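You operate a simulated robot arm through the tools that you are given. There is no shell and no other tool. Be economical: measure what you need, move in short steps, check, and stop when the job is done.

The job below is to be done with a simulated two-armed robot. You get a single attempt, and the scene is never put back.

## Task
Put one of the packing blocks from the middle of bench 2 on top of the steel plate with the blue lug. Fetch the former block from the middle of bench 2 and stand it on the bottom shelf of the spares rack. Put the 15 MM sleeve block from the rack end of bench 2 on top of the short film roll and the 20 MM sleeve block on top of the steel plate with the green lug. Any order will do. Set down upright: packing block, former block, sleeve block.

Only the result counts: the job must be done as asked and must still hold three seconds after the hand-in. Knocking over, shifting, dropping, spilling or breaking anything else fails it.

## Robot
Two 7-joint arms with two-finger parallel grippers on one trunk, on a base that drives. Base frame: it is fixed to the floor where the robot stands at the start and does not move with it; the origin is under the middle of the robot, x ahead of it, y to its left, z up. Lengths are in mm, angles in rad, forces in N, time in s.
The left shoulder is at the start at [50, 177, 1204], the right one opposite. With the tool pointing down near the work surface each hand reaches from about 220 to 700 mm from the robot's upright axis, wherever it stands, measured 20 degrees to its own side. Places, roughly: bottom shelf of the spares rack [-300, 2900, 300]; short film roll [750, 1000, 1000]. Payload 3.43 kg a hand.
The TCP of each hand is the grasp point between the finger pads, 34 mm short of the fingertips. In the tool frame z runs along the fingers and y along their closing line. Largest opening 128 mm; finger width 24, thickness 12; the body of the gripper, 48 by 130 mm, starts 96 mm behind the TCP.
Orientation is that of the tool frame in the base frame, as [roll, pitch, yaw] about the fixed x, y, z axes, in that order (R = Rz(yaw) Ry(pitch) Rx(roll)). With the fingers straight down and closing along the base's y, the tool's x points along the base's -x, its y along +y and its z along -z.

## Interface
- The arms move only by the tool arm_command. It takes "left_motion", "right_motion" or both (then of equal length, played together; a hand with none holds still); each is a list of rows, each a list of 3 entries, a list of its own where there are three numbers: the shift along the tool's x, y, z in units of 25 mm (1.0 is 25 mm), then the turn, a rotation vector about the tool's x, y, z in units of 4 degrees (1.0 is 4 degrees), then the opening, from 0 (shut) to 1 (fully open). In form: [[[dx, dy, dz], [rx, ry, rz], grip], ...]. A call has 1 to 12 rows; each row shifts and turns the commanded pose from where the row before left it, along the tool's axes as they then stand. A call with a number of a shift or a turn outside -1 to 1 is refused whole. A row lasts 0.2 s, in which the tool goes at most 50 mm and 0.15 rad; a call with a longer step from one row to the next is refused whole, and so is a gripper value outside its range. Where a pose cannot be reached the arm comes as near as it can. A force on the tool above 40 N (or 10 N above the force at the start of the call, whichever is more), or a blocked arm, ends the call early, and 0.2 s more pass. Each finger travels about 108 mm/s and halts on what it meets, pressing with about 43 N; the grip force reading is that of the motor and also rises with nothing between the fingers. The clock runs only during rows and for 0.2 s after the last one: add rows that do not move to give the fingers time. The reply holds the time, the measured pose of the TCP, the force on the tool along the base axes, the opening and the grip force, in the units named above and with some noise, with the torque about the TCP (base axes, N m) and any sound that the robot's microphone picked up.
- Cameras (640 x 400 px; columns grow to the right, rows downward): "scene" is now at [138.1, 57.4, 1366.7]; the picture's right is [0.63, -0.77, 0.00], its down [-0.42, -0.35, -0.84] and it looks along [0.65, 0.53, -0.54] (base axes); focal length 228 px, centre (320, 200). "left" rides on the left gripper at [76, 11, -160] in its tool frame; the picture's right is [-0.15, 0.99, 0.00], its down [-0.88, -0.13, -0.46] and it looks along [-0.45, -0.07, 0.89] (tool axes); focal length 234 px, centre (320, 200). "right" rides on the right gripper at [76, -11, -160] in its tool frame; the picture's right is [0.15, 0.99, 0.00], its down [-0.88, 0.13, -0.46] and it looks along [-0.45, 0.07, 0.89] (tool axes); focal length 234 px, centre (320, 200). There is no depth. A picture from a camera that has moved, and an enlarged one, comes with that camera's place and axes in the base frame and with its lens.
- get_image(camera): a new picture of that camera. The clock stands still meanwhile.
- raise_lower(by): slides the trunk up (or, below 0, down) by that many mm; the arms and the scene camera ride with it, the base frame stays. It gives what a move gives, with no picture.
- drive_base(legs): drives the robot by 1 to 6 legs, each [ahead, turn to the left] in mm and rad, along the robot's own axes; the way and the turn of a leg run together, so that a leg with both is an arc; at most 1500 mm and 3.142 rad a leg. The arms and the cameras ride along, it lands a little off, and it stops where it bumps. It gives what a move gives.
- head_to(pan, tilt): turns the head with the scene camera to pan (to the left, within 1.396 rad either way) and tilt (down, from -0.506 to 1.204), counted from straight ahead of the robot. It gives what a move gives.
- close_up(camera, box): a new picture of the part [left, top, right, bottom] of that camera's present view, enlarged. The clock stands still meanwhile.
- hand_in(): hands the job in; it is judged then, once.

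Work in short steps. Places have to be worked out from the pictures, the camera data and where the tool is seen: move nearer, look again, correct. Check each grasp and each placing, and mend what went wrong. You have 165 turns and 122 pictures in all, those below and enlarged ones among them. Open the grippers and draw the arms clear of the work before you hand the job in, unless the task says otherwise; then end with one line.

The tools are called as a command line: name --argument value ..., lists and objects as JSON in quotes. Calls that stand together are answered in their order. arm_command: Moves the arms, as the interface text tells. Its arguments: {"type":"object","properties":{"left_motion":{"type":"array"},"right_motion":{"type":"array"}},"required":[]} The other tools are called the same way: raise_lower (by) slides the trunk up or down; drive_base (legs) drives the base; head_to (pan, tilt) turns the head that bears the scene camera; get_image (camera) takes a picture; close_up (camera, box) takes an enlarged picture of a part of a camera's view; hand_in () hands the job in.

At the start:

```text
time_s: 0.0
left_tool_pos: [187.1, 240.7, 1236.6]
left_ee_rot: [-3.14, 0.002, -3.135]
left_contact_force: [-0.5, -0.7, 0.3]
left_moment: [-0.03, 0.04, -0.02]
left_grip_width: 127.8
left_grip_force: 0.1
right_tool_pos: [373.0, 11.6, 1193.7]
right_ee_rot: [3.141, 0.001, -3.138]
right_contact_force: [0.1, 0.3, 0.5]
right_moment: [-0.01, -0.04, -0.01]
right_grip_width: 127.9
right_grip_force: 0.1
trunk travel left (down, up): [-375.0, 26.0]
robot x, y, heading: [0.9, 2.7, 0.0]
head pan, tilt: [0.688, 0.576]
```

scene: 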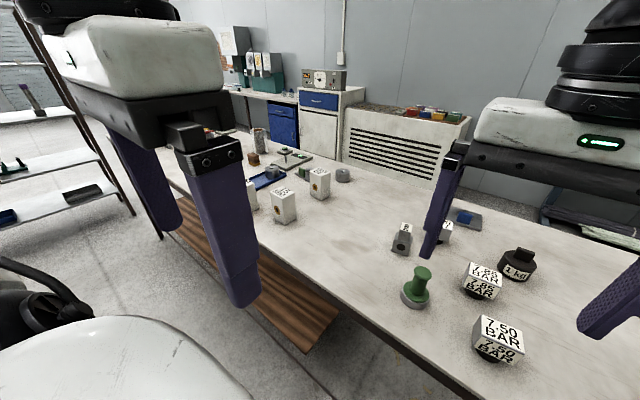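
right: 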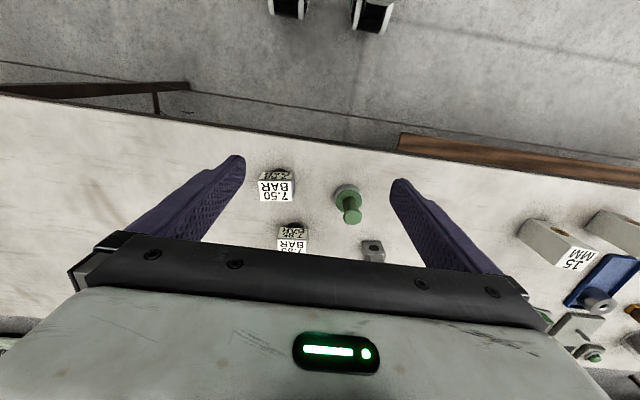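
left: 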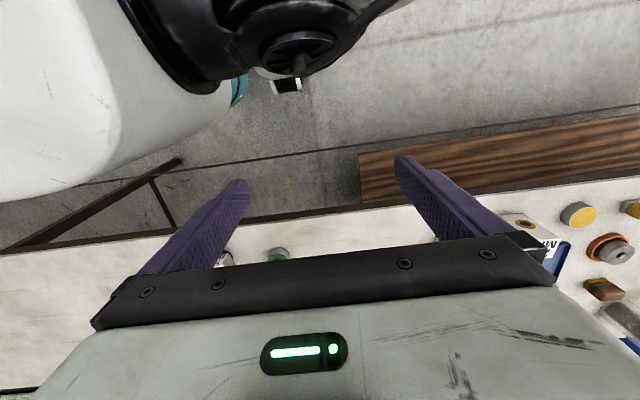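

The scene shows a bench running ahead and to the left, with the rack at far left. I'll turn the head left to survey the rack end of the bench.

head_to --pan 1.2 --tilt 0.5

get_image --camera "scene"

head_to --pan 0.75 --tilt 0.5

close_up --camera "scene" --box '[220, 60, 480, 230]'

head_to --pan 0.0 --tilt 0.6

get_image --camera "scene"

```text
time_s: 0.9
left_tool_pos: [186.8, 241.3, 1235.7]
left_ee_rot: [-3.139, 0.0, -3.134]
left_contact_force: [-0.4, 0.2, 0.5]
left_moment: [0.0, 0.03, -0.02]
left_grip_width: 128.0
left_grip_force: 0.0
right_tool_pos: [372.3, 10.9, 1193.8]
right_ee_rot: [-3.141, 0.0, -3.139]
right_contact_force: [1.1, 0.3, 0.2]
right_moment: [-0.04, -0.03, 0.0]
right_grip_width: 127.8
right_grip_force: 0.1
trunk travel left (down, up): [-375.0, 26.0]
robot x, y, heading: [-1.1, 1.3, -0.0]
head pan, tilt: [1.201, 0.499]
```

```text
118 pictures are left
camera scene: at [102.3, 85.7, 1373.6], right [0.93, -0.36, 0.0], down [-0.17, -0.45, -0.88], along [0.32, 0.82, -0.48], focal length 228 px, centre (320, 200)
```

scene: 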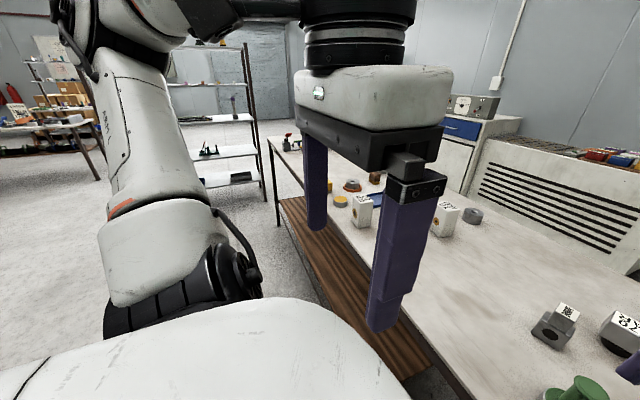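

```text
time_s: 1.8
left_tool_pos: [186.8, 240.7, 1237.8]
left_ee_rot: [-3.139, 0.001, -3.135]
left_contact_force: [0.3, -0.2, 1.0]
left_moment: [0.01, 0.03, -0.01]
left_grip_width: 127.8
left_grip_force: 0.0
right_tool_pos: [373.3, 12.1, 1194.8]
right_ee_rot: [3.141, 0.0, -3.139]
right_contact_force: [-0.2, 0.7, -0.5]
right_moment: [0.02, 0.02, 0.01]
right_grip_width: 128.0
right_grip_force: 0.1
trunk travel left (down, up): [-375.0, 26.0]
robot x, y, heading: [-3.2, -0.2, 0.0]
head pan, tilt: [0.75, 0.499]
```

```text
2.35 times, centred on (350, 145) of scene
camera zoom: at [135.8, 63.0, 1373.6], right [0.68, -0.73, 0.0], down [-0.35, -0.33, -0.88], along [0.64, 0.6, -0.48], focal length 536 px, centre (249, 329)
```

zoom: 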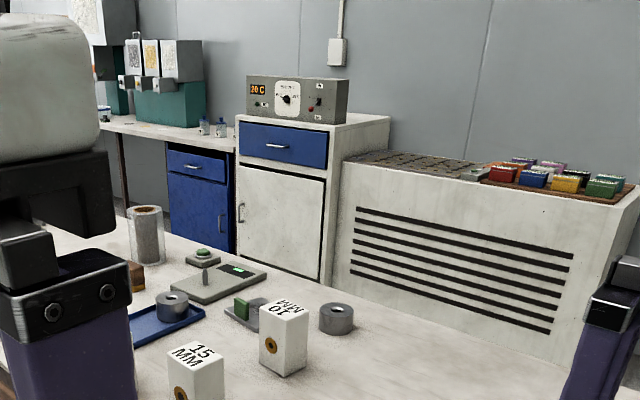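

```text
time_s: 2.9
left_tool_pos: [186.8, 241.4, 1236.1]
left_ee_rot: [-3.14, 0.001, -3.136]
left_contact_force: [0.5, 0.4, -0.4]
left_moment: [0.0, 0.02, -0.01]
left_grip_width: 128.0
left_grip_force: 0.1
right_tool_pos: [373.1, 11.4, 1194.5]
right_ee_rot: [3.141, -0.001, -3.139]
right_contact_force: [-0.3, 0.0, -0.1]
right_moment: [-0.03, 0.01, 0.0]
right_grip_width: 127.8
right_grip_force: 0.1
trunk travel left (down, up): [-375.0, 26.0]
robot x, y, heading: [-1.4, 2.7, -0.0]
head pan, tilt: [0.0, 0.6]
```

```text
116 pictures are left
camera scene: at [157.7, 1.0, 1364.5], right [0.0, -1.0, 0.0], down [-0.56, 0.0, -0.83], along [0.83, 0.0, -0.56], focal length 228 px, centre (320, 200)
```

scene: 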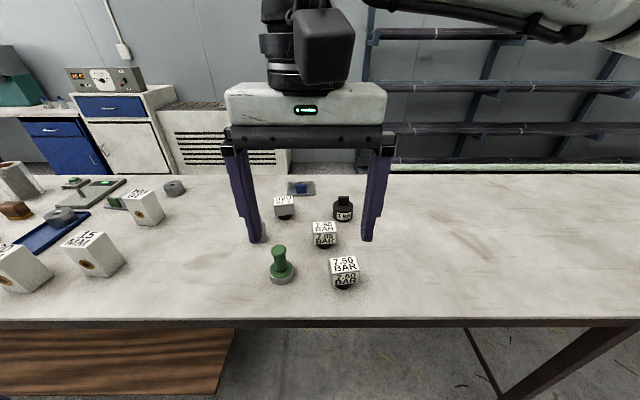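

The bench edge is at about x = 396; I'll zoom on the middle group and on the left group to identify items.

close_up --camera "scene" --box '[230, 170, 390, 290]'

close_up --camera "scene" --box '[0, 150, 220, 300]'

head_to --pan 1.396 --tilt 0.4

get_image --camera "scene"

```text
3.33 times, centred on (310, 230) of scene
camera zoom: at [157.7, 1.0, 1364.5], right [0.0, -1.0, 0.0], down [-0.56, 0.0, -0.83], along [0.83, 0.0, -0.56], focal length 759 px, centre (353, 100)
```

zoom: 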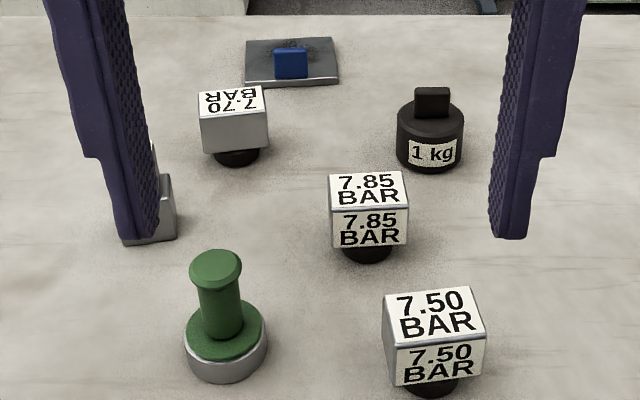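

```text
2.67 times, centred on (110, 225) of scene
camera zoom: at [157.7, 1.0, 1364.5], right [0.0, -1.0, 0.0], down [-0.56, 0.0, -0.83], along [0.83, 0.0, -0.56], focal length 607 px, centre (880, 133)
```

zoom: 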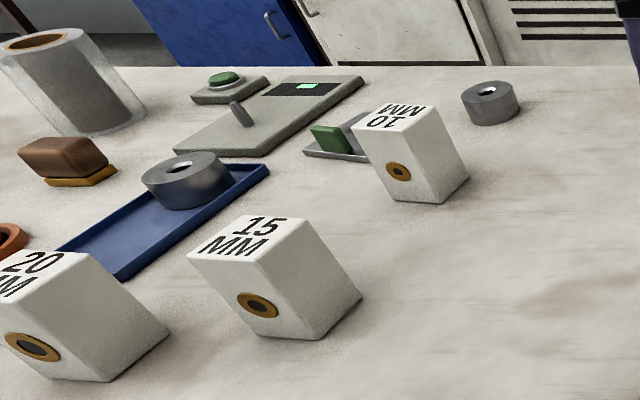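

```text
time_s: 4.5
left_tool_pos: [187.4, 240.9, 1236.3]
left_ee_rot: [-3.14, 0.001, -3.136]
left_contact_force: [0.0, -0.6, -0.5]
left_moment: [0.0, -0.02, -0.02]
left_grip_width: 128.0
left_grip_force: 0.0
right_tool_pos: [372.7, 10.8, 1193.3]
right_ee_rot: [-3.141, -0.001, -3.137]
right_contact_force: [0.3, 0.4, -0.4]
right_moment: [0.01, -0.06, 0.01]
right_grip_width: 127.9
right_grip_force: 0.1
trunk travel left (down, up): [-375.0, 26.0]
robot x, y, heading: [2.3, -1.5, -0.001]
head pan, tilt: [1.396, 0.4]
```

```text
113 pictures are left
camera scene: at [85.4, 92.1, 1382.8], right [0.98, -0.17, 0.0], down [-0.07, -0.38, -0.92], along [0.16, 0.91, -0.39], focal length 228 px, centre (320, 200)
```

scene: 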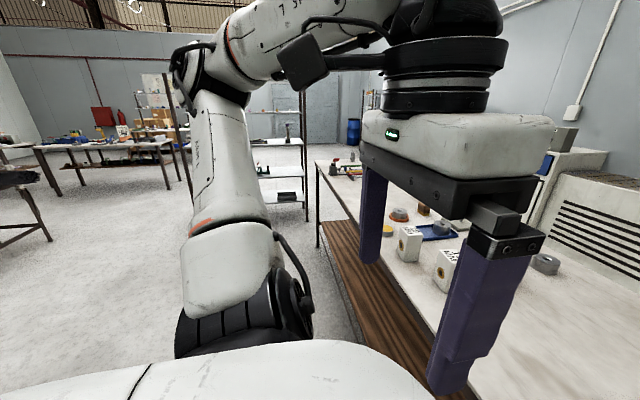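

I need a closer view of the rack end. I'll turn left and drive along the bench 500 mm, then look toward the bench.

drive_base --legs '[[0, 1.571], [600, 0]]'

head_to --pan -0.9 --tilt 0.6

get_image --camera "scene"

head_to --pan 0.2 --tilt 0.4

get_image --camera "scene"

```text
time_s: 11.6
left_tool_pos: [-224.4, 784.8, 1236.6]
left_ee_rot: [-3.14, 0.0, -1.588]
left_contact_force: [0.3, 0.0, 0.1]
left_moment: [-0.03, 0.0, -0.02]
left_grip_width: 128.1
left_grip_force: 0.0
right_tool_pos: [9.5, 964.6, 1194.3]
right_ee_rot: [3.142, -0.001, -1.59]
right_contact_force: [-0.4, 0.5, -0.2]
right_moment: [0.01, -0.02, 0.03]
right_grip_width: 128.0
right_grip_force: 0.1
trunk travel left (down, up): [-375.0, 26.0]
robot x, y, heading: [8.9, 592.3, 1.547]
head pan, tilt: [1.396, 0.4]
```

```text
time_s: 13.7
left_tool_pos: [-224.5, 784.5, 1237.6]
left_ee_rot: [-3.141, 0.002, -1.588]
left_contact_force: [0.0, -0.3, -0.9]
left_moment: [0.01, -0.02, 0.01]
left_grip_width: 127.8
left_grip_force: 0.1
right_tool_pos: [8.7, 965.2, 1193.7]
right_ee_rot: [3.142, 0.0, -1.591]
right_contact_force: [0.1, -0.7, -0.8]
right_moment: [-0.01, -0.01, 0.01]
right_grip_width: 128.0
right_grip_force: 0.1
trunk travel left (down, up): [-375.0, 26.0]
robot x, y, heading: [9.7, 593.5, 1.55]
head pan, tilt: [-0.901, 0.6]
```

```text
112 pictures are left
camera scene: at [83.5, 716.3, 1364.5], right [0.6, -0.8, 0.0], down [-0.45, -0.34, -0.83], along [0.66, 0.5, -0.56], focal length 228 px, centre (320, 200)
```

scene: 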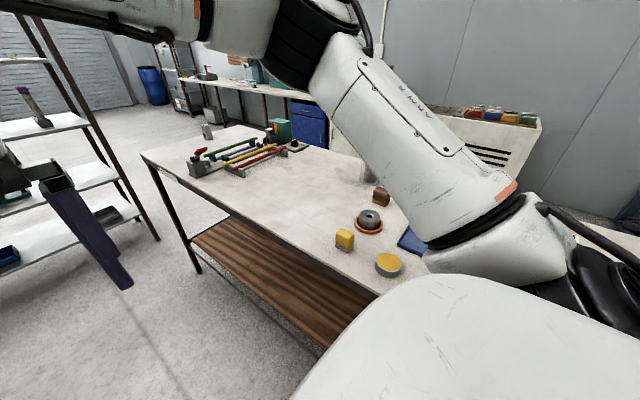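

```text
time_s: 15.1
left_tool_pos: [-224.6, 785.0, 1236.1]
left_ee_rot: [-3.139, 0.002, -1.588]
left_contact_force: [-0.3, 0.1, -0.2]
left_moment: [-0.01, 0.0, -0.02]
left_grip_width: 128.0
left_grip_force: 0.0
right_tool_pos: [9.3, 965.0, 1194.4]
right_ee_rot: [3.141, 0.001, -1.591]
right_contact_force: [0.0, -0.3, -0.3]
right_moment: [0.02, 0.02, -0.04]
right_grip_width: 128.1
right_grip_force: 0.1
trunk travel left (down, up): [-375.0, 26.0]
robot x, y, heading: [9.6, 591.9, 1.547]
head pan, tilt: [0.201, 0.4]
```

```text
111 pictures are left
camera scene: at [-3.3, 754.2, 1382.7], right [0.98, 0.18, 0.0], down [0.07, -0.38, -0.92], along [-0.16, 0.91, -0.39], focal length 228 px, centre (320, 200)
```

scene: 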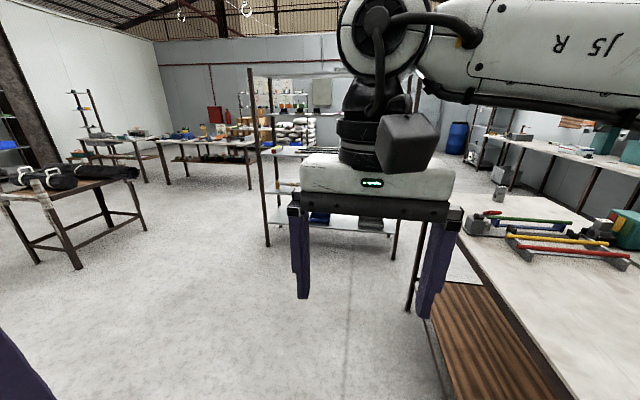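

Next I'll turn to face the bench here at y≈600 and look at what's in front.

drive_base --legs '[[0, -1.547]]'

head_to --pan 0.0 --tilt 0.6

get_image --camera "scene"

head_to --pan -0.7 --tilt 0.6

get_image --camera "scene"

```text
time_s: 19.3
left_tool_pos: [205.8, 826.8, 1237.7]
left_ee_rot: [-3.139, 0.002, 3.119]
left_contact_force: [0.2, 0.4, -0.6]
left_moment: [-0.01, -0.01, -0.01]
left_grip_width: 128.1
left_grip_force: 0.1
right_tool_pos: [384.3, 593.5, 1195.1]
right_ee_rot: [-3.14, 0.001, 3.118]
right_contact_force: [0.4, -0.2, -0.4]
right_moment: [-0.02, -0.03, 0.0]
right_grip_width: 128.0
right_grip_force: 0.0
trunk travel left (down, up): [-375.0, 26.0]
robot x, y, heading: [12.3, 593.6, -0.029]
head pan, tilt: [0.201, 0.4]
```

```text
time_s: 20.0
left_tool_pos: [206.3, 828.2, 1236.9]
left_ee_rot: [3.141, 0.002, 3.12]
left_contact_force: [0.6, 0.2, -0.2]
left_moment: [-0.04, -0.04, 0.0]
left_grip_width: 128.0
left_grip_force: 0.1
right_tool_pos: [383.4, 593.6, 1194.3]
right_ee_rot: [3.142, -0.001, 3.118]
right_contact_force: [-0.1, -1.2, -0.2]
right_moment: [-0.02, -0.02, -0.01]
right_grip_width: 128.0
right_grip_force: 0.1
trunk travel left (down, up): [-375.0, 26.0]
robot x, y, heading: [10.3, 592.8, -0.024]
head pan, tilt: [0.0, 0.6]
```

```text
110 pictures are left
camera scene: at [169.7, 588.6, 1364.6], right [-0.03, -1.0, 0.0], down [-0.56, 0.02, -0.83], along [0.83, -0.02, -0.56], focal length 228 px, centre (320, 200)
```

scene: 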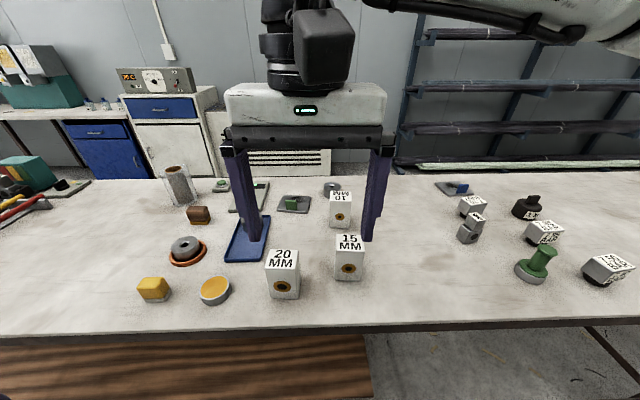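

```text
time_s: 21.1
left_tool_pos: [206.6, 828.0, 1235.5]
left_ee_rot: [-3.14, 0.001, 3.12]
left_contact_force: [0.3, -0.4, 0.2]
left_moment: [-0.01, 0.01, -0.03]
left_grip_width: 128.1
left_grip_force: 0.1
right_tool_pos: [384.7, 592.1, 1194.2]
right_ee_rot: [3.141, 0.001, 3.118]
right_contact_force: [0.6, 0.0, -0.1]
right_moment: [0.0, -0.01, -0.01]
right_grip_width: 127.9
right_grip_force: 0.1
trunk travel left (down, up): [-375.0, 26.0]
robot x, y, heading: [12.5, 592.5, -0.024]
head pan, tilt: [-0.7, 0.6]
```

```text
109 pictures are left
camera scene: at [147.4, 532.3, 1364.5], right [-0.67, -0.75, 0.0], down [-0.42, 0.38, -0.83], along [0.62, -0.55, -0.56], focal length 228 px, centre (320, 200)
```

scene: 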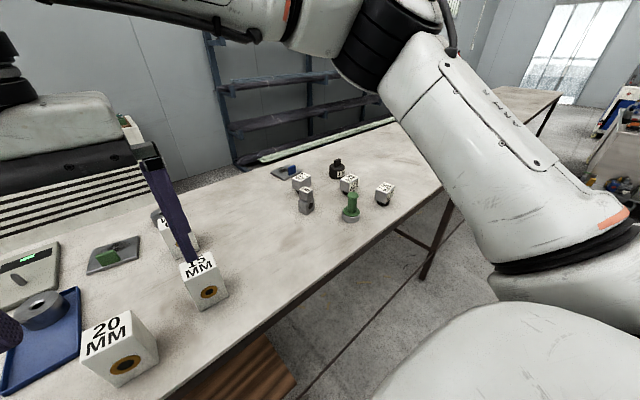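

I'll zoom in on the gray block near the gauges, and on the left cluster.

close_up --camera "scene" --box '[260, 145, 420, 235]'

head_to --pan 0.3 --tilt 0.6

close_up --camera "scene" --box '[180, 150, 460, 320]'

```text
4.00 times, centred on (340, 190) of scene
camera zoom: at [147.4, 532.3, 1364.5], right [-0.67, -0.75, 0.0], down [-0.42, 0.38, -0.83], along [0.62, -0.55, -0.56], focal length 910 px, centre (240, 240)
```

zoom: 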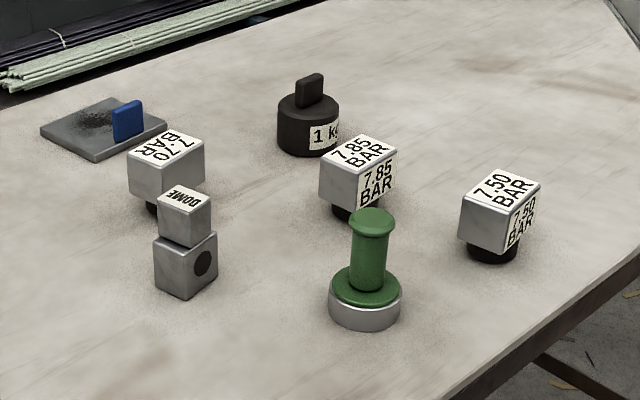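

```text
time_s: 22.4
left_tool_pos: [205.8, 829.0, 1237.2]
left_ee_rot: [-3.139, 0.002, 3.119]
left_contact_force: [-0.5, -0.6, 0.0]
left_moment: [0.0, -0.04, 0.01]
left_grip_width: 127.9
left_grip_force: 0.0
right_tool_pos: [384.9, 593.1, 1194.4]
right_ee_rot: [3.142, 0.0, 3.117]
right_contact_force: [0.0, 0.4, 0.0]
right_moment: [-0.01, 0.0, 0.0]
right_grip_width: 128.2
right_grip_force: 0.0
trunk travel left (down, up): [-375.0, 26.0]
robot x, y, heading: [14.5, 592.9, -0.028]
head pan, tilt: [0.3, 0.6]
```

```text
2.29 times, centred on (320, 235) of scene
camera zoom: at [166.5, 614.7, 1364.5], right [0.27, -0.96, 0.0], down [-0.54, -0.15, -0.83], along [0.8, 0.22, -0.56], focal length 520 px, centre (320, 120)
```

zoom: 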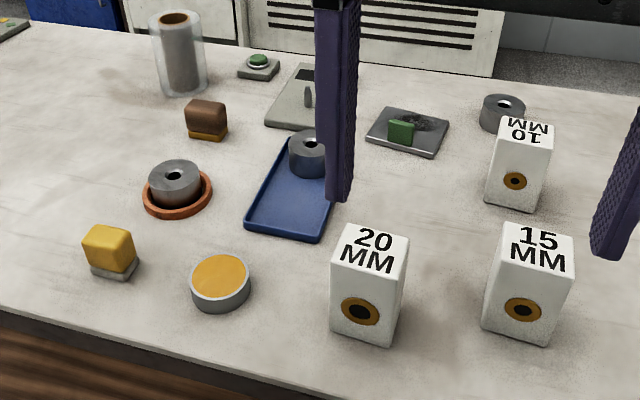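

I read "packing blocks" as the BAR blocks and "former block" as the DOME block. Next I'll check how close the base can get to the bench by looking straight down.

head_to --pan 0.0 --tilt 1.2

get_image --camera "scene"

```text
time_s: 23.4
left_tool_pos: [207.4, 826.4, 1236.6]
left_ee_rot: [-3.138, 0.002, 3.119]
left_contact_force: [0.1, 0.5, -0.6]
left_moment: [-0.01, 0.0, -0.02]
left_grip_width: 128.1
left_grip_force: 0.1
right_tool_pos: [385.8, 593.1, 1194.4]
right_ee_rot: [3.141, 0.001, 3.116]
right_contact_force: [-0.2, 0.4, 0.3]
right_moment: [0.01, -0.01, -0.04]
right_grip_width: 128.0
right_grip_force: 0.1
trunk travel left (down, up): [-375.0, 26.0]
robot x, y, heading: [10.1, 589.8, -0.03]
head pan, tilt: [0.0, 1.201]
```

```text
106 pictures are left
camera scene: at [137.3, 589.5, 1320.0], right [-0.03, -1.0, 0.0], down [-0.93, 0.03, -0.36], along [0.36, -0.01, -0.93], focal length 228 px, centre (320, 200)
```

scene: 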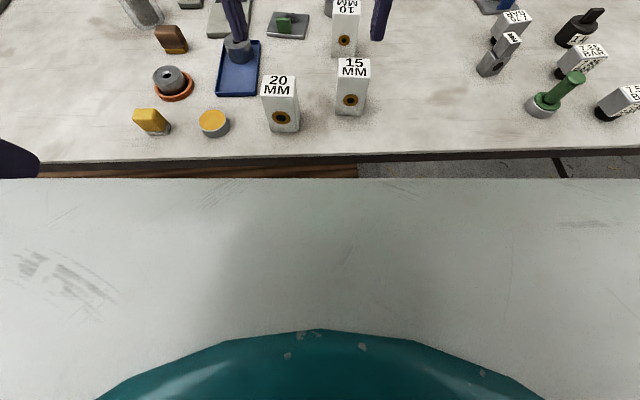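

The torso front seems some 100 mm short of the bench edge. I'll lift nothing yet; first creep ahead 60 mm to test the clearance.

drive_base --legs '[[60, 0.03]]'

get_image --camera "scene"

```text
time_s: 24.4
left_tool_pos: [258.8, 833.0, 1236.2]
left_ee_rot: [-3.139, 0.0, -3.134]
left_contact_force: [1.0, -0.3, -0.6]
left_moment: [0.0, 0.04, 0.0]
left_grip_width: 128.0
left_grip_force: 0.1
right_tool_pos: [444.6, 603.7, 1195.2]
right_ee_rot: [3.141, 0.0, -3.135]
right_contact_force: [1.5, 0.3, -0.4]
right_moment: [-0.01, 0.06, -0.01]
right_grip_width: 128.0
right_grip_force: 0.0
trunk travel left (down, up): [-375.0, 26.0]
robot x, y, heading: [70.2, 593.1, 0.003]
head pan, tilt: [0.0, 1.201]
```

```text
105 pictures are left
camera scene: at [197.6, 592.7, 1319.8], right [0.0, -1.0, 0.0], down [-0.93, 0.0, -0.36], along [0.36, 0.0, -0.93], focal length 228 px, centre (320, 200)
```

scene: 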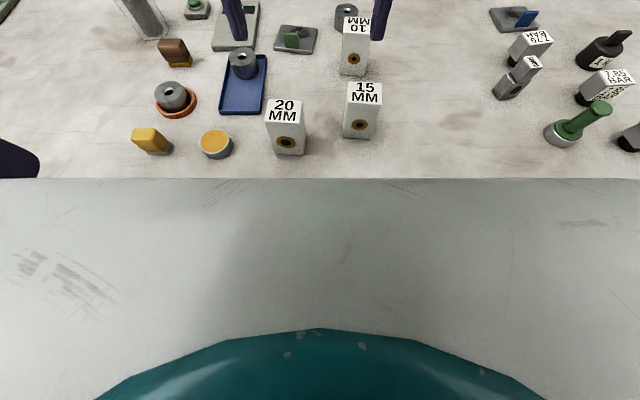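

No bump at x=70. I'll creep another 50 mm.

drive_base --legs '[[50, 0.0]]'

```text
time_s: 25.3
left_tool_pos: [309.2, 833.2, 1236.8]
left_ee_rot: [-3.139, 0.001, -3.133]
left_contact_force: [-0.2, 0.0, 0.2]
left_moment: [-0.02, 0.01, 0.01]
left_grip_width: 128.1
left_grip_force: 0.0
right_tool_pos: [496.2, 604.7, 1195.1]
right_ee_rot: [3.141, -0.002, -3.135]
right_contact_force: [0.2, 0.5, -0.4]
right_moment: [0.02, 0.06, 0.0]
right_grip_width: 128.0
right_grip_force: 0.0
trunk travel left (down, up): [-375.0, 26.0]
robot x, y, heading: [124.7, 591.0, 0.001]
head pan, tilt: [0.0, 1.201]
```

Still clear at x=125. Now take views of the sleeve blocks with both wrist cameras.

get_image --camera "right"

get_image --camera "left"

get_image --camera "scene"

```text
104 pictures are left
camera right: at [420.8, 592.6, 1355.0], right [-0.15, 0.99, 0.0], down [0.88, 0.14, 0.45], along [0.45, 0.07, -0.89], focal length 234 px, centre (320, 200)
```

right: 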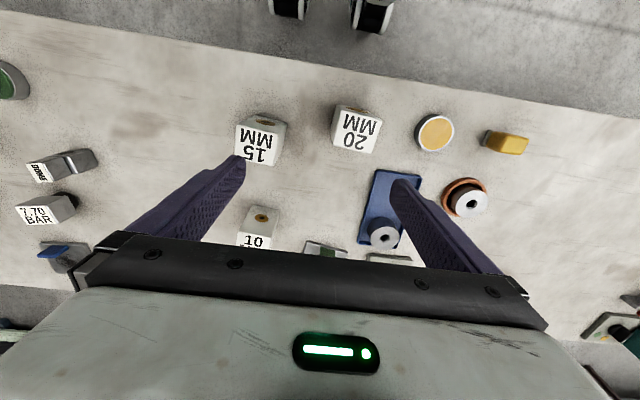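

```text
103 pictures are left
camera left: at [234.6, 844.0, 1397.0], right [0.14, 0.99, 0.0], down [0.88, -0.12, 0.46], along [0.45, -0.06, -0.89], focal length 234 px, centre (320, 200)
```

left: 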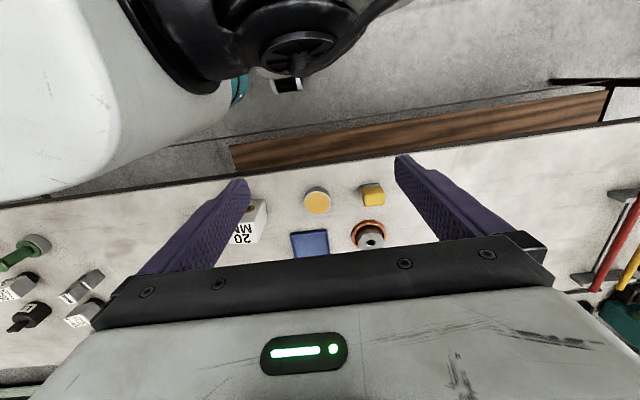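

```text
102 pictures are left
camera scene: at [248.7, 592.8, 1319.7], right [0.0, -1.0, 0.0], down [-0.93, 0.0, -0.36], along [0.36, 0.0, -0.93], focal length 228 px, centre (320, 200)
```

scene: 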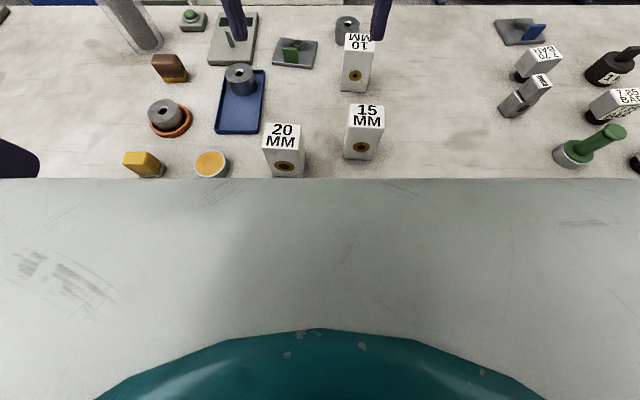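

Triangulating: 20 MM top centre ≈ (481,655,1010), 15 MM ≈ (522,513,1010). I'll zoom in for their orientations and the plate with the green lug.

close_up --camera "right" --box '[220, 90, 400, 190]'

close_up --camera "scene" --box '[90, 0, 330, 150]'

```text
3.56 times, centred on (310, 140) of right
camera zoom: at [420.8, 592.6, 1355.0], right [-0.15, 0.99, 0.0], down [0.88, 0.14, 0.45], along [0.45, 0.07, -0.89], focal length 833 px, centre (356, 413)
```

zoom: 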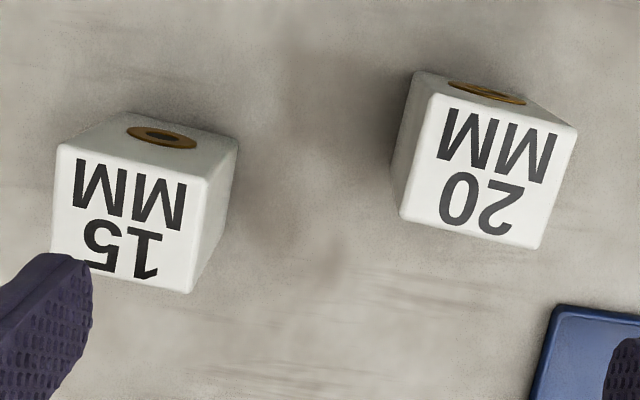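

```text
2.67 times, centred on (210, 75) of scene
camera zoom: at [248.7, 592.8, 1319.7], right [0.0, -1.0, 0.0], down [-0.93, 0.0, -0.36], along [0.36, 0.0, -0.93], focal length 607 px, centre (613, 533)
```

zoom: 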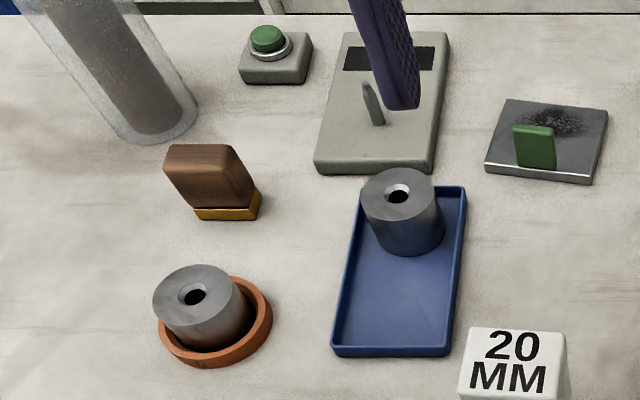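

Block yaw ≈ −5°. The plate with the green lug is centred ≈ (791,653), lug on its near edge, so the free spot is about (805,652). The geometry suggests room up to about x=190, so I'll go 50 mm closer, then move the right arm aside and put the left arm over the 20 MM block.

drive_base --legs '[[50, 0.0]]'

arm_command --right_motion '[[[0.33, -0.83, 0], [0, 0, 0], 1], [[0.33, -0.83, 0], [0, 0, 0], 1], [[0.33, -0.83, 0], [0, 0, 0], 1], [[0.33, -0.83, 0], [0, 0, 0], 1], [[0.33, -0.83, 0], [0, 0, 0], 1], [[0.33, -0.83, 0], [0, 0, 0], 1], [[0.33, -0.83, 0], [0, 0, 0], 1], [[0.33, -0.83, 0], [0, 0, 0], 1], [[0.33, -0.83, 0], [0, 0, 0], 1], [[0.33, -0.83, 0], [0, 0, 0], 1], [[0.33, -0.83, 0], [0, 0, 0], 1], [[0.33, -0.83, 0], [0, 0, 0], 1]]' --left_motion '[[[0, 0, 0], [0, 0, 0], 1], [[0, 0, 0], [0, 0, 0], 1], [[0, 0, 0], [0, 0, 0], 1], [[0, 0, 0], [0, 0, 0], 1], [[-0.6, -0.88, 0], [0, 0, 0], 1], [[-0.6, -0.88, 0], [0, 0, 0], 1], [[-0.6, -0.88, 0], [0, 0, 0], 1], [[-0.6, -0.88, 0], [0, 0, 0], 1], [[-0.6, -0.88, 0], [0, 0, 0], 1], [[-0.6, -0.88, 0], [0, 0, 0], 1], [[-0.6, -0.88, 0], [0, 0, 0], 1], [[-0.6, -0.88, 0], [0, 0, 1], 1]]'

get_image --camera "left"

```text
time_s: 26.0
left_tool_pos: [312.5, 833.7, 1236.6]
left_ee_rot: [-3.14, 0.005, -3.133]
left_contact_force: [-0.8, -0.9, 0.1]
left_moment: [0.03, 0.01, 0.02]
left_grip_width: 128.0
left_grip_force: 0.1
right_tool_pos: [498.4, 603.4, 1195.1]
right_ee_rot: [3.141, 0.001, -3.134]
right_contact_force: [0.6, 0.2, -0.1]
right_moment: [0.03, 0.01, 0.02]
right_grip_width: 127.9
right_grip_force: 0.1
trunk travel left (down, up): [-375.0, 26.0]
robot x, y, heading: [125.1, 592.3, 0.001]
head pan, tilt: [0.0, 1.201]
stopped in leg 1: the robot was blocked; the commanded pose is now the measured one
```

```text
time_s: 28.6
left_tool_pos: [425.3, 702.9, 1240.9]
left_ee_rot: [-3.138, 0.003, 3.128]
left_contact_force: [-0.4, -0.4, -0.5]
left_moment: [-0.01, -0.01, -0.01]
left_grip_width: 127.9
left_grip_force: 0.1
left hand out of reach, approached as far as the arm can: row 11, 12
right_tool_pos: [400.8, 354.9, 1194.4]
right_ee_rot: [3.139, -0.002, -3.133]
right_contact_force: [0.8, 0.2, -0.2]
right_moment: [-0.01, 0.01, 0.0]
right_grip_width: 127.9
right_grip_force: 0.1
trunk travel left (down, up): [-375.0, 26.0]
robot x, y, heading: [123.6, 592.6, 0.002]
head pan, tilt: [0.0, 1.201]
```

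```text
99 pictures are left
camera left: at [349.5, 715.0, 1400.8], right [0.16, 0.99, 0.0], down [0.88, -0.14, 0.46], along [0.45, -0.08, -0.89], focal length 234 px, centre (320, 200)
```

left: 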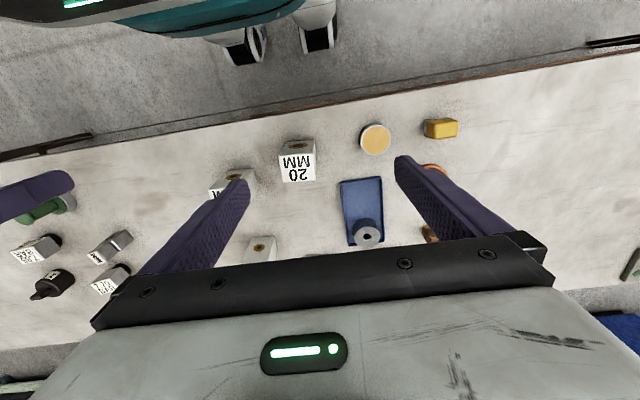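

The base is blocked at x≈125, so that is the limit. The left hand wants targets ~20° to its own side, so I'll turn the base 0.26 rad right. That puts both the 20 MM block and the green-lug plate in the left arm's sector.

drive_base --legs '[[-8, 0], [0, -0.26]]'

```text
time_s: 30.2
left_tool_pos: [435.1, 622.4, 1241.1]
left_ee_rot: [-3.137, 0.003, 2.873]
left_contact_force: [-0.7, 0.0, -0.4]
left_moment: [0.03, -0.03, -0.03]
left_grip_width: 128.3
left_grip_force: 0.1
right_tool_pos: [323.5, 293.0, 1195.1]
right_ee_rot: [3.139, 0.0, 2.892]
right_contact_force: [0.4, -0.4, -0.1]
right_moment: [0.0, 0.0, -0.01]
right_grip_width: 127.9
right_grip_force: 0.0
trunk travel left (down, up): [-375.0, 26.0]
robot x, y, heading: [118.4, 589.9, -0.25]
head pan, tilt: [0.0, 1.201]
```

Align yaw with the block and centre above it.

arm_command --left_motion '[[[0, 0, 0], [0, 0, -0.85], 1], [[0, 0, 0], [0, 0, -0.85], 1], [[0, 0, 0], [0, 0, -0.85], 1], [[-0.56, 0.51, 0], [0, 0, 0], 1], [[-0.56, 0.51, 0], [0, 0, 0], 1], [[-0.56, 0.51, 0], [0, 0, 0], 1], [[0, 0, 0], [0, 0, 0], 1]]'

close_up --camera "left" --box '[220, 70, 420, 200]'

```text
time_s: 31.9
left_tool_pos: [480.5, 657.1, 1240.9]
left_ee_rot: [-3.136, 0.001, 3.05]
left_contact_force: [0.3, -1.3, 0.3]
left_moment: [-0.01, 0.02, 0.01]
left_grip_width: 127.6
left_grip_force: 0.1
right_tool_pos: [325.5, 292.0, 1194.6]
right_ee_rot: [3.14, 0.0, 2.893]
right_contact_force: [-0.5, 0.0, -0.1]
right_moment: [-0.02, 0.03, 0.02]
right_grip_width: 128.0
right_grip_force: 0.0
trunk travel left (down, up): [-375.0, 26.0]
robot x, y, heading: [119.2, 591.7, -0.251]
head pan, tilt: [0.0, 1.201]
```

```text
3.08 times, centred on (320, 135) of left
camera zoom: at [405.7, 676.3, 1400.7], right [0.23, 0.97, 0.0], down [0.86, -0.21, 0.46], along [0.44, -0.11, -0.89], focal length 720 px, centre (320, 400)
```

zoom: 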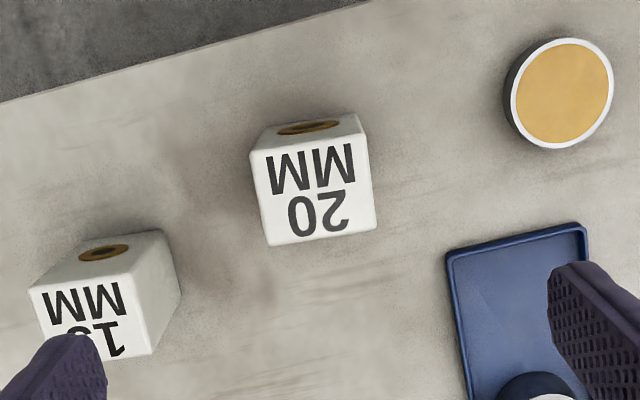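

The block is centred within ~4 mm and yaw is aligned. Descend to z≈980, then grip.

arm_command --left_motion '[[[0, -0.14, 0.95], [0, 0, 0], 1], [[0, 0, 0.95], [0, 0, 0], 1], [[0, 0, 0.95], [0, 0, 0], 1], [[0, 0, 0.95], [0, 0, 0], 1], [[0, 0, 0.95], [0, 0, 0], 1], [[0, 0, 0.95], [0, 0, 0], 1], [[0, 0, 0.95], [0, 0, 0], 1], [[0, 0, 0.95], [0, 0, 0], 1], [[0, 0, 0.95], [0, 0, 0], 1], [[0, 0, 0.95], [0, 0, 0], 1], [[0, 0, 0.95], [0, 0, 0], 1], [[0, 0, 0], [0, 0, 0], 1]]'

get_image --camera "left"

```text
time_s: 34.5
left_tool_pos: [480.6, 653.6, 979.4]
left_ee_rot: [-3.137, 0.001, 3.051]
left_contact_force: [0.0, 0.9, -0.7]
left_moment: [0.0, 0.0, 0.01]
left_grip_width: 127.8
left_grip_force: 0.0
right_tool_pos: [324.6, 292.6, 1195.1]
right_ee_rot: [3.139, 0.0, 2.894]
right_contact_force: [-0.7, -0.5, 0.5]
right_moment: [0.01, -0.03, 0.01]
right_grip_width: 127.9
right_grip_force: 0.0
trunk travel left (down, up): [-375.0, 26.0]
robot x, y, heading: [118.3, 592.0, -0.252]
head pan, tilt: [0.0, 1.201]
```

```text
97 pictures are left
camera left: at [405.7, 671.9, 1139.9], right [0.23, 0.97, 0.0], down [0.86, -0.21, 0.46], along [0.44, -0.11, -0.89], focal length 234 px, centre (320, 200)
```

left: 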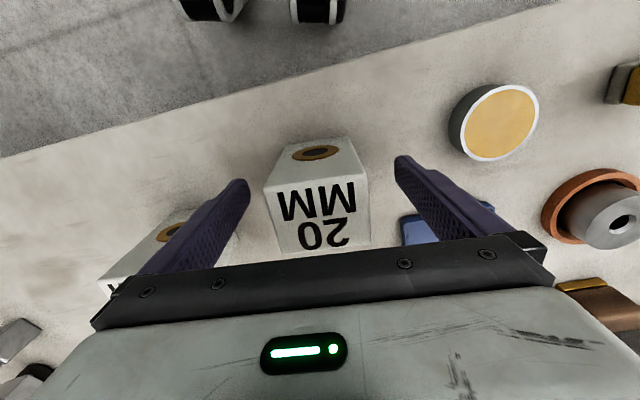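

The block sits well between the fingers. Close, then lift.

arm_command --left_motion '[[[0, 0, 0], [0, 0, 0], 0.3], [[0, 0, 0], [0, 0, 0], 0.3], [[0, 0, 0], [0, 0, 0], 0.3], [[0, 0, 0], [0, 0, 0], 0.3], [[0, 0, -0.2], [0, 0, 0], 0.3], [[0, 0, -0.5], [0, 0, 0], 0.3], [[0, 0, -0.9], [0, 0, 0], 0.3]]'

```text
time_s: 36.0
left_tool_pos: [479.5, 653.8, 1020.2]
left_ee_rot: [-3.136, 0.003, 3.052]
left_contact_force: [0.8, -0.5, -3.0]
left_moment: [0.01, 0.0, -0.01]
left_grip_width: 59.7
left_grip_force: 43.4
right_tool_pos: [325.4, 293.2, 1194.0]
right_ee_rot: [3.14, -0.002, 2.892]
right_contact_force: [-0.5, 0.4, -0.3]
right_moment: [0.01, 0.0, 0.0]
right_grip_width: 127.9
right_grip_force: 0.0
trunk travel left (down, up): [-375.0, 26.0]
robot x, y, heading: [117.1, 589.5, -0.253]
head pan, tilt: [0.0, 1.201]
```

Held (59.7 mm wide, light). Raise and carry it toward the plate with the green lug.

arm_command --left_motion '[[[0, 0, -1], [0, 0, 0], 0.3], [[0, 0, -1], [0, 0, 0], 0.3], [[-0.5, 0.04, -1], [0, 0, 0], 0.3], [[-1, 0.083, 0], [0, 0, 0], 0.3], [[-1, 0.083, 0], [0, 0, 0], 0.3], [[-1, 0.083, 0], [0, 0, 0], 0.3], [[-1, 0.083, 0], [0, 0, 0], 0.3], [[-1, 0.083, 0], [0, 0, 0], 0.3], [[-1, 0.083, 0], [0, 0, 0], 0.3], [[-1, 0.083, 0], [0, 0, 0], 0.3], [[-1, 0.083, 0], [0, 0, 0], 0.3], [[-1, 0.083, 0], [0, 0, 0.75], 0.3]]'

head_to --pan 0.25 --tilt 0.6

get_image --camera "scene"

get_image --camera "left"

```text
time_s: 38.6
left_tool_pos: [704.0, 670.6, 1090.0]
left_ee_rot: [-3.134, 0.004, 2.998]
left_contact_force: [-0.4, 0.4, -3.0]
left_moment: [-0.01, -0.03, 0.0]
left_grip_width: 59.9
left_grip_force: 43.1
left hand out of reach, approached as far as the arm can: row 11, 12
right_tool_pos: [325.1, 293.6, 1194.3]
right_ee_rot: [3.14, 0.001, 2.895]
right_contact_force: [-0.3, 0.6, -0.2]
right_moment: [0.03, 0.0, -0.01]
right_grip_width: 128.1
right_grip_force: 0.1
trunk travel left (down, up): [-375.0, 26.0]
robot x, y, heading: [119.4, 593.5, -0.252]
head pan, tilt: [0.0, 1.201]
```

```text
time_s: 39.6
left_tool_pos: [703.4, 670.5, 1092.0]
left_ee_rot: [-3.135, 0.005, 2.999]
left_contact_force: [-0.2, -0.6, -2.5]
left_moment: [-0.03, 0.01, 0.01]
left_grip_width: 59.8
left_grip_force: 42.4
right_tool_pos: [325.3, 292.9, 1196.6]
right_ee_rot: [3.14, 0.0, 2.894]
right_contact_force: [0.4, 0.2, -0.2]
right_moment: [0.01, -0.02, 0.0]
right_grip_width: 127.8
right_grip_force: 0.0
trunk travel left (down, up): [-375.0, 26.0]
robot x, y, heading: [116.5, 591.4, -0.25]
head pan, tilt: [0.25, 0.6]
```

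```text
96 pictures are left
camera scene: at [273.3, 574.7, 1364.4], right [0.0, -1.0, 0.0], down [-0.57, 0.0, -0.82], along [0.82, 0.0, -0.57], focal length 228 px, centre (320, 200)
```

scene: 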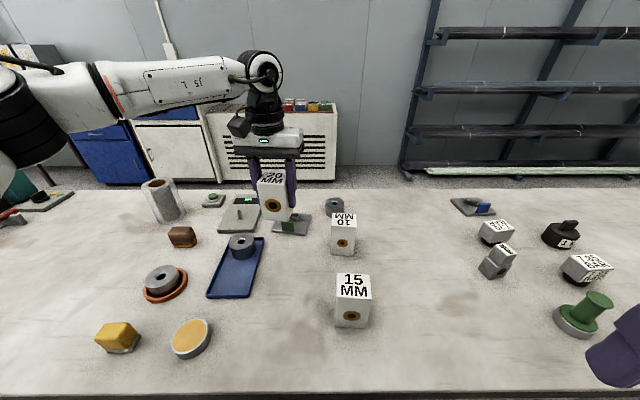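

```text
95 pictures are left
camera left: at [629.7, 693.9, 1251.8], right [0.29, 0.96, -0.01], down [0.85, -0.25, 0.46], along [0.44, -0.14, -0.89], focal length 234 px, centre (320, 200)
```

left: 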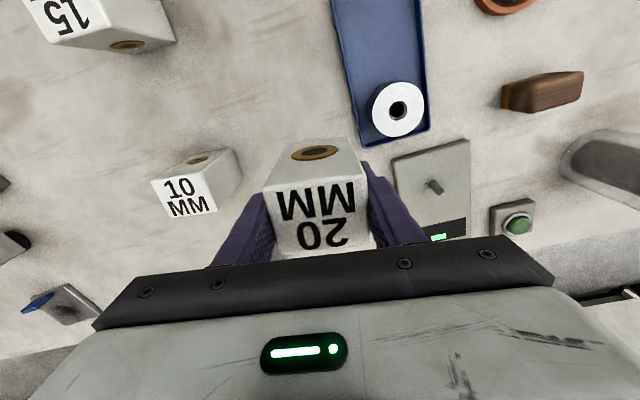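

Reach ended at x=704 since the wrist is high at this z. I'll raise the trunk 26, drop to z≈1010 at y≈600 (passing right of the lug), then go ahead low.

raise_lower --by 26

arm_command --left_motion '[[[0, -0.7, 0.4], [0, 0, 0], 0.3], [[0, -0.7, 0.4], [0, 0, 0], 0.3], [[0, -0.7, 1], [0, 0, 0], 0.3], [[0, -0.7, 1], [0, 0, 0], 0.3], [[0, 0, 1], [0, 0, 0], 0.3], [[0, 0, 0], [0, 0, 0], 0.3]]'

```text
time_s: 40.4
left_tool_pos: [703.6, 669.5, 1117.6]
left_ee_rot: [-3.136, 0.005, 2.999]
left_contact_force: [0.0, -0.4, -3.3]
left_moment: [-0.04, -0.01, -0.03]
left_grip_width: 59.7
left_grip_force: 42.8
right_tool_pos: [325.1, 291.7, 1220.7]
right_ee_rot: [3.14, -0.001, 2.894]
right_contact_force: [-0.1, 0.0, -0.5]
right_moment: [-0.01, 0.03, 0.03]
right_grip_width: 127.7
right_grip_force: 0.2
trunk travel left (down, up): [-401.0, 0.0]
robot x, y, heading: [117.6, 587.7, -0.251]
head pan, tilt: [0.25, 0.6]
```

```text
time_s: 41.8
left_tool_pos: [661.4, 647.8, 1026.4]
left_ee_rot: [-3.132, 0.006, 2.998]
left_contact_force: [-0.4, 0.8, -2.9]
left_moment: [0.01, 0.01, -0.01]
left_grip_width: 60.0
left_grip_force: 43.1
left hand out of reach, approached as far as the arm can: row 1, 2, 3, 4, 5
right_tool_pos: [325.3, 293.7, 1219.5]
right_ee_rot: [3.139, 0.0, 2.893]
right_contact_force: [0.0, -0.4, 0.3]
right_moment: [0.01, -0.01, 0.01]
right_grip_width: 128.2
right_grip_force: 0.0
trunk travel left (down, up): [-401.0, 0.0]
robot x, y, heading: [115.1, 591.2, -0.252]
head pan, tilt: [0.25, 0.6]
```

The left hand's limit seems lateral rather than distance, so I'll retract and raise the hand, then turn the base further right so the plate lies well on the left arm's side and its shoulder leads.

arm_command --left_motion '[[[0.3, 0, -1], [0, 0, 0], 0.3], [[1, 0, -1], [0, 0, 0], 0.3], [[1, 0, -1], [0, 0, 0], 0.3], [[1, 0, -1], [0, 0, 0], 0.3], [[1, 0, 0], [0, 0, 0], 0.3]]'

drive_base --legs '[[0, -0.4]]'

```text
time_s: 43.0
left_tool_pos: [553.4, 663.5, 1127.3]
left_ee_rot: [-3.136, 0.004, 3.0]
left_contact_force: [1.2, -0.2, -2.8]
left_moment: [-0.01, -0.01, 0.0]
left_grip_width: 59.6
left_grip_force: 42.9
right_tool_pos: [324.8, 292.7, 1220.1]
right_ee_rot: [3.139, 0.001, 2.894]
right_contact_force: [-0.3, 0.6, 0.8]
right_moment: [-0.01, 0.01, -0.01]
right_grip_width: 128.0
right_grip_force: 0.2
trunk travel left (down, up): [-401.0, 0.0]
robot x, y, heading: [115.8, 590.3, -0.254]
head pan, tilt: [0.25, 0.6]
```

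```text
time_s: 44.6
left_tool_pos: [547.1, 487.1, 1126.2]
left_ee_rot: [-3.134, 0.006, 2.6]
left_contact_force: [0.3, 0.0, -3.3]
left_moment: [-0.03, 0.01, 0.01]
left_grip_width: 59.6
left_grip_force: 43.5
right_tool_pos: [193.2, 235.4, 1219.0]
right_ee_rot: [3.139, 0.0, 2.498]
right_contact_force: [0.8, 0.7, -0.1]
right_moment: [0.03, -0.01, -0.02]
right_grip_width: 127.9
right_grip_force: 0.0
trunk travel left (down, up): [-401.0, 0.0]
robot x, y, heading: [118.3, 593.0, -0.647]
head pan, tilt: [0.25, 0.6]
```

Heading −0.65 now. Rotate the tool back to yaw 3.0 while moving left-ward.

arm_command --left_motion '[[[0, 0.5, 0], [0, 0, -0.95], 0.3], [[0, 0.5, 0], [0, 0, -0.95], 0.3], [[0, 0.5, 0], [0, 0, -0.95], 0.3], [[0, 0.5, 0], [0, 0, -0.95], 0.3], [[0, 0.5, 0], [0, 0, -0.95], 0.3], [[0, 0.5, 0], [0, 0, -0.95], 0.3], [[-0.8, 0.8, 0], [0, 0, 0], 0.3], [[-0.8, 0.8, 0], [0, 0, 0], 0.3], [[-0.8, 0.8, 0], [0, 0, 0], 0.3], [[-0.8, 0.8, 0], [0, 0, 0], 0.3]]'

```text
time_s: 46.8
left_tool_pos: [666.6, 625.3, 1123.0]
left_ee_rot: [-3.133, 0.002, 2.998]
left_contact_force: [-0.1, 0.3, -2.9]
left_moment: [-0.02, -0.02, 0.0]
left_grip_width: 59.7
left_grip_force: 43.2
right_tool_pos: [193.8, 236.2, 1220.1]
right_ee_rot: [3.141, 0.0, 2.496]
right_contact_force: [0.6, 0.4, -0.2]
right_moment: [-0.05, 0.01, 0.0]
right_grip_width: 127.9
right_grip_force: 0.0
trunk travel left (down, up): [-401.0, 0.0]
robot x, y, heading: [119.2, 590.9, -0.647]
head pan, tilt: [0.25, 0.6]
```

No reach complaint. Continue to above the plate.

arm_command --left_motion '[[[-0.887, 0.307, 0], [0, 0, 0], 0.3], [[-0.887, 0.307, 0], [0, 0, 0], 0.3], [[-0.887, 0.307, 0], [0, 0, 0], 0.3], [[-0.887, 0.307, 0], [0, 0, 0], 0.3], [[-0.887, 0.307, 0], [0, 0, 0], 0.3], [[-0.887, 0.307, 0], [0, 0, 0], 0.3], [[0, 0, 0], [0, 0, 0], 0.3]]'

head_to --pan 0.65 --tilt 0.6

close_up --camera "scene" --box '[220, 120, 420, 260]'

get_image --camera "left"

```text
time_s: 48.4
left_tool_pos: [802.9, 653.3, 1125.6]
left_ee_rot: [-3.133, 0.001, 2.999]
left_contact_force: [-0.6, -0.6, -3.8]
left_moment: [0.03, -0.02, 0.02]
left_grip_width: 59.8
left_grip_force: 42.9
right_tool_pos: [192.4, 237.1, 1220.0]
right_ee_rot: [3.141, 0.0, 2.497]
right_contact_force: [-0.1, 0.4, -0.6]
right_moment: [-0.01, 0.0, 0.02]
right_grip_width: 128.2
right_grip_force: 0.0
trunk travel left (down, up): [-401.0, 0.0]
robot x, y, heading: [115.9, 589.5, -0.652]
head pan, tilt: [0.25, 0.6]
```

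```text
time_s: 49.2
left_tool_pos: [803.3, 652.2, 1124.7]
left_ee_rot: [-3.133, 0.002, 2.997]
left_contact_force: [0.7, 0.4, -2.9]
left_moment: [0.03, 0.0, 0.0]
left_grip_width: 59.6
left_grip_force: 42.5
right_tool_pos: [193.8, 235.4, 1220.6]
right_ee_rot: [3.14, 0.0, 2.495]
right_contact_force: [-1.3, 0.0, 0.8]
right_moment: [-0.03, -0.03, 0.01]
right_grip_width: 127.9
right_grip_force: 0.1
trunk travel left (down, up): [-401.0, 0.0]
robot x, y, heading: [115.0, 589.0, -0.654]
head pan, tilt: [0.649, 0.6]
```

```text
2.86 times, centred on (320, 190) of scene
camera zoom: at [261.3, 549.9, 1390.5], right [0.0, -1.0, 0.0], down [-0.57, 0.0, -0.82], along [0.82, 0.0, -0.57], focal length 650 px, centre (320, 229)
```

zoom: 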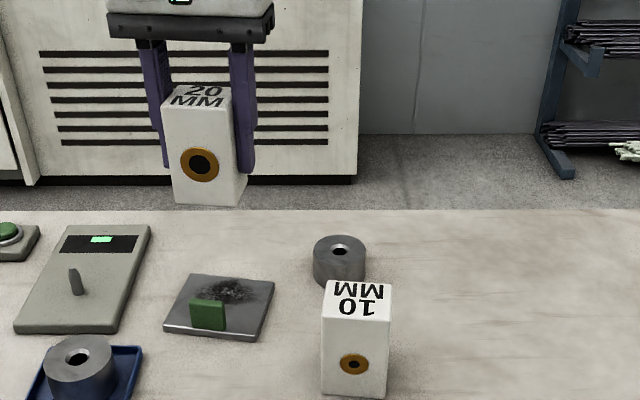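

```text
93 pictures are left
camera left: at [730.6, 675.5, 1285.3], right [0.29, 0.96, -0.01], down [0.85, -0.25, 0.46], along [0.44, -0.14, -0.89], focal length 234 px, centre (320, 200)
```

left: 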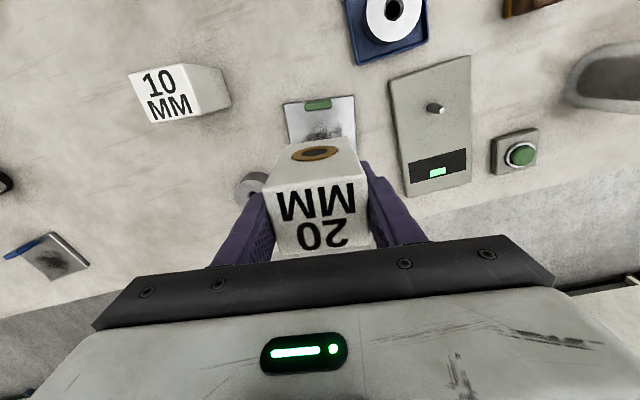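

The block hangs over the plate's free area (plate centre ≈ (788,655), lug at x≈745–765). Lower to just above.

arm_command --left_motion '[[[0, 0, 0.9], [0, 0, 0], 0.3], [[0, 0, 0.9], [0, 0, 0], 0.3], [[0, 0, 0.9], [0, 0, 0], 0.3], [[0, 0, 0.9], [0, 0, 0], 0.3], [[0, 0, 0.9], [0, 0, 0], 0.3], [[0, 0, 0.5], [0, 0, 0], 0.3], [[0, 0, 0], [0, 0, 0], 0.3]]'

close_up --camera "scene" --box '[240, 140, 360, 260]'

```text
time_s: 50.8
left_tool_pos: [804.5, 651.1, 999.1]
left_ee_rot: [-3.133, 0.001, 2.999]
left_contact_force: [-1.1, -0.6, -2.5]
left_moment: [-0.02, -0.02, -0.01]
left_grip_width: 59.7
left_grip_force: 43.5
right_tool_pos: [191.3, 236.4, 1220.2]
right_ee_rot: [3.141, 0.0, 2.495]
right_contact_force: [0.1, 0.1, 0.2]
right_moment: [-0.02, 0.0, 0.01]
right_grip_width: 128.0
right_grip_force: 0.0
trunk travel left (down, up): [-401.0, 0.0]
robot x, y, heading: [118.3, 587.9, -0.646]
head pan, tilt: [0.649, 0.6]
```

```text
3.33 times, centred on (300, 200) of scene
camera zoom: at [261.3, 550.0, 1390.5], right [0.0, -1.0, 0.0], down [-0.57, 0.0, -0.82], along [0.82, 0.0, -0.57], focal length 759 px, centre (387, 200)
```

zoom: 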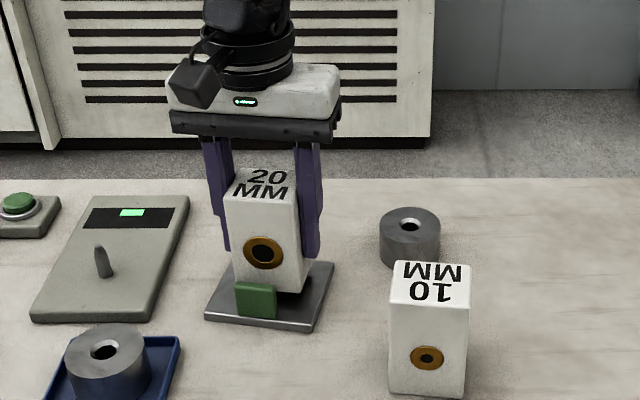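

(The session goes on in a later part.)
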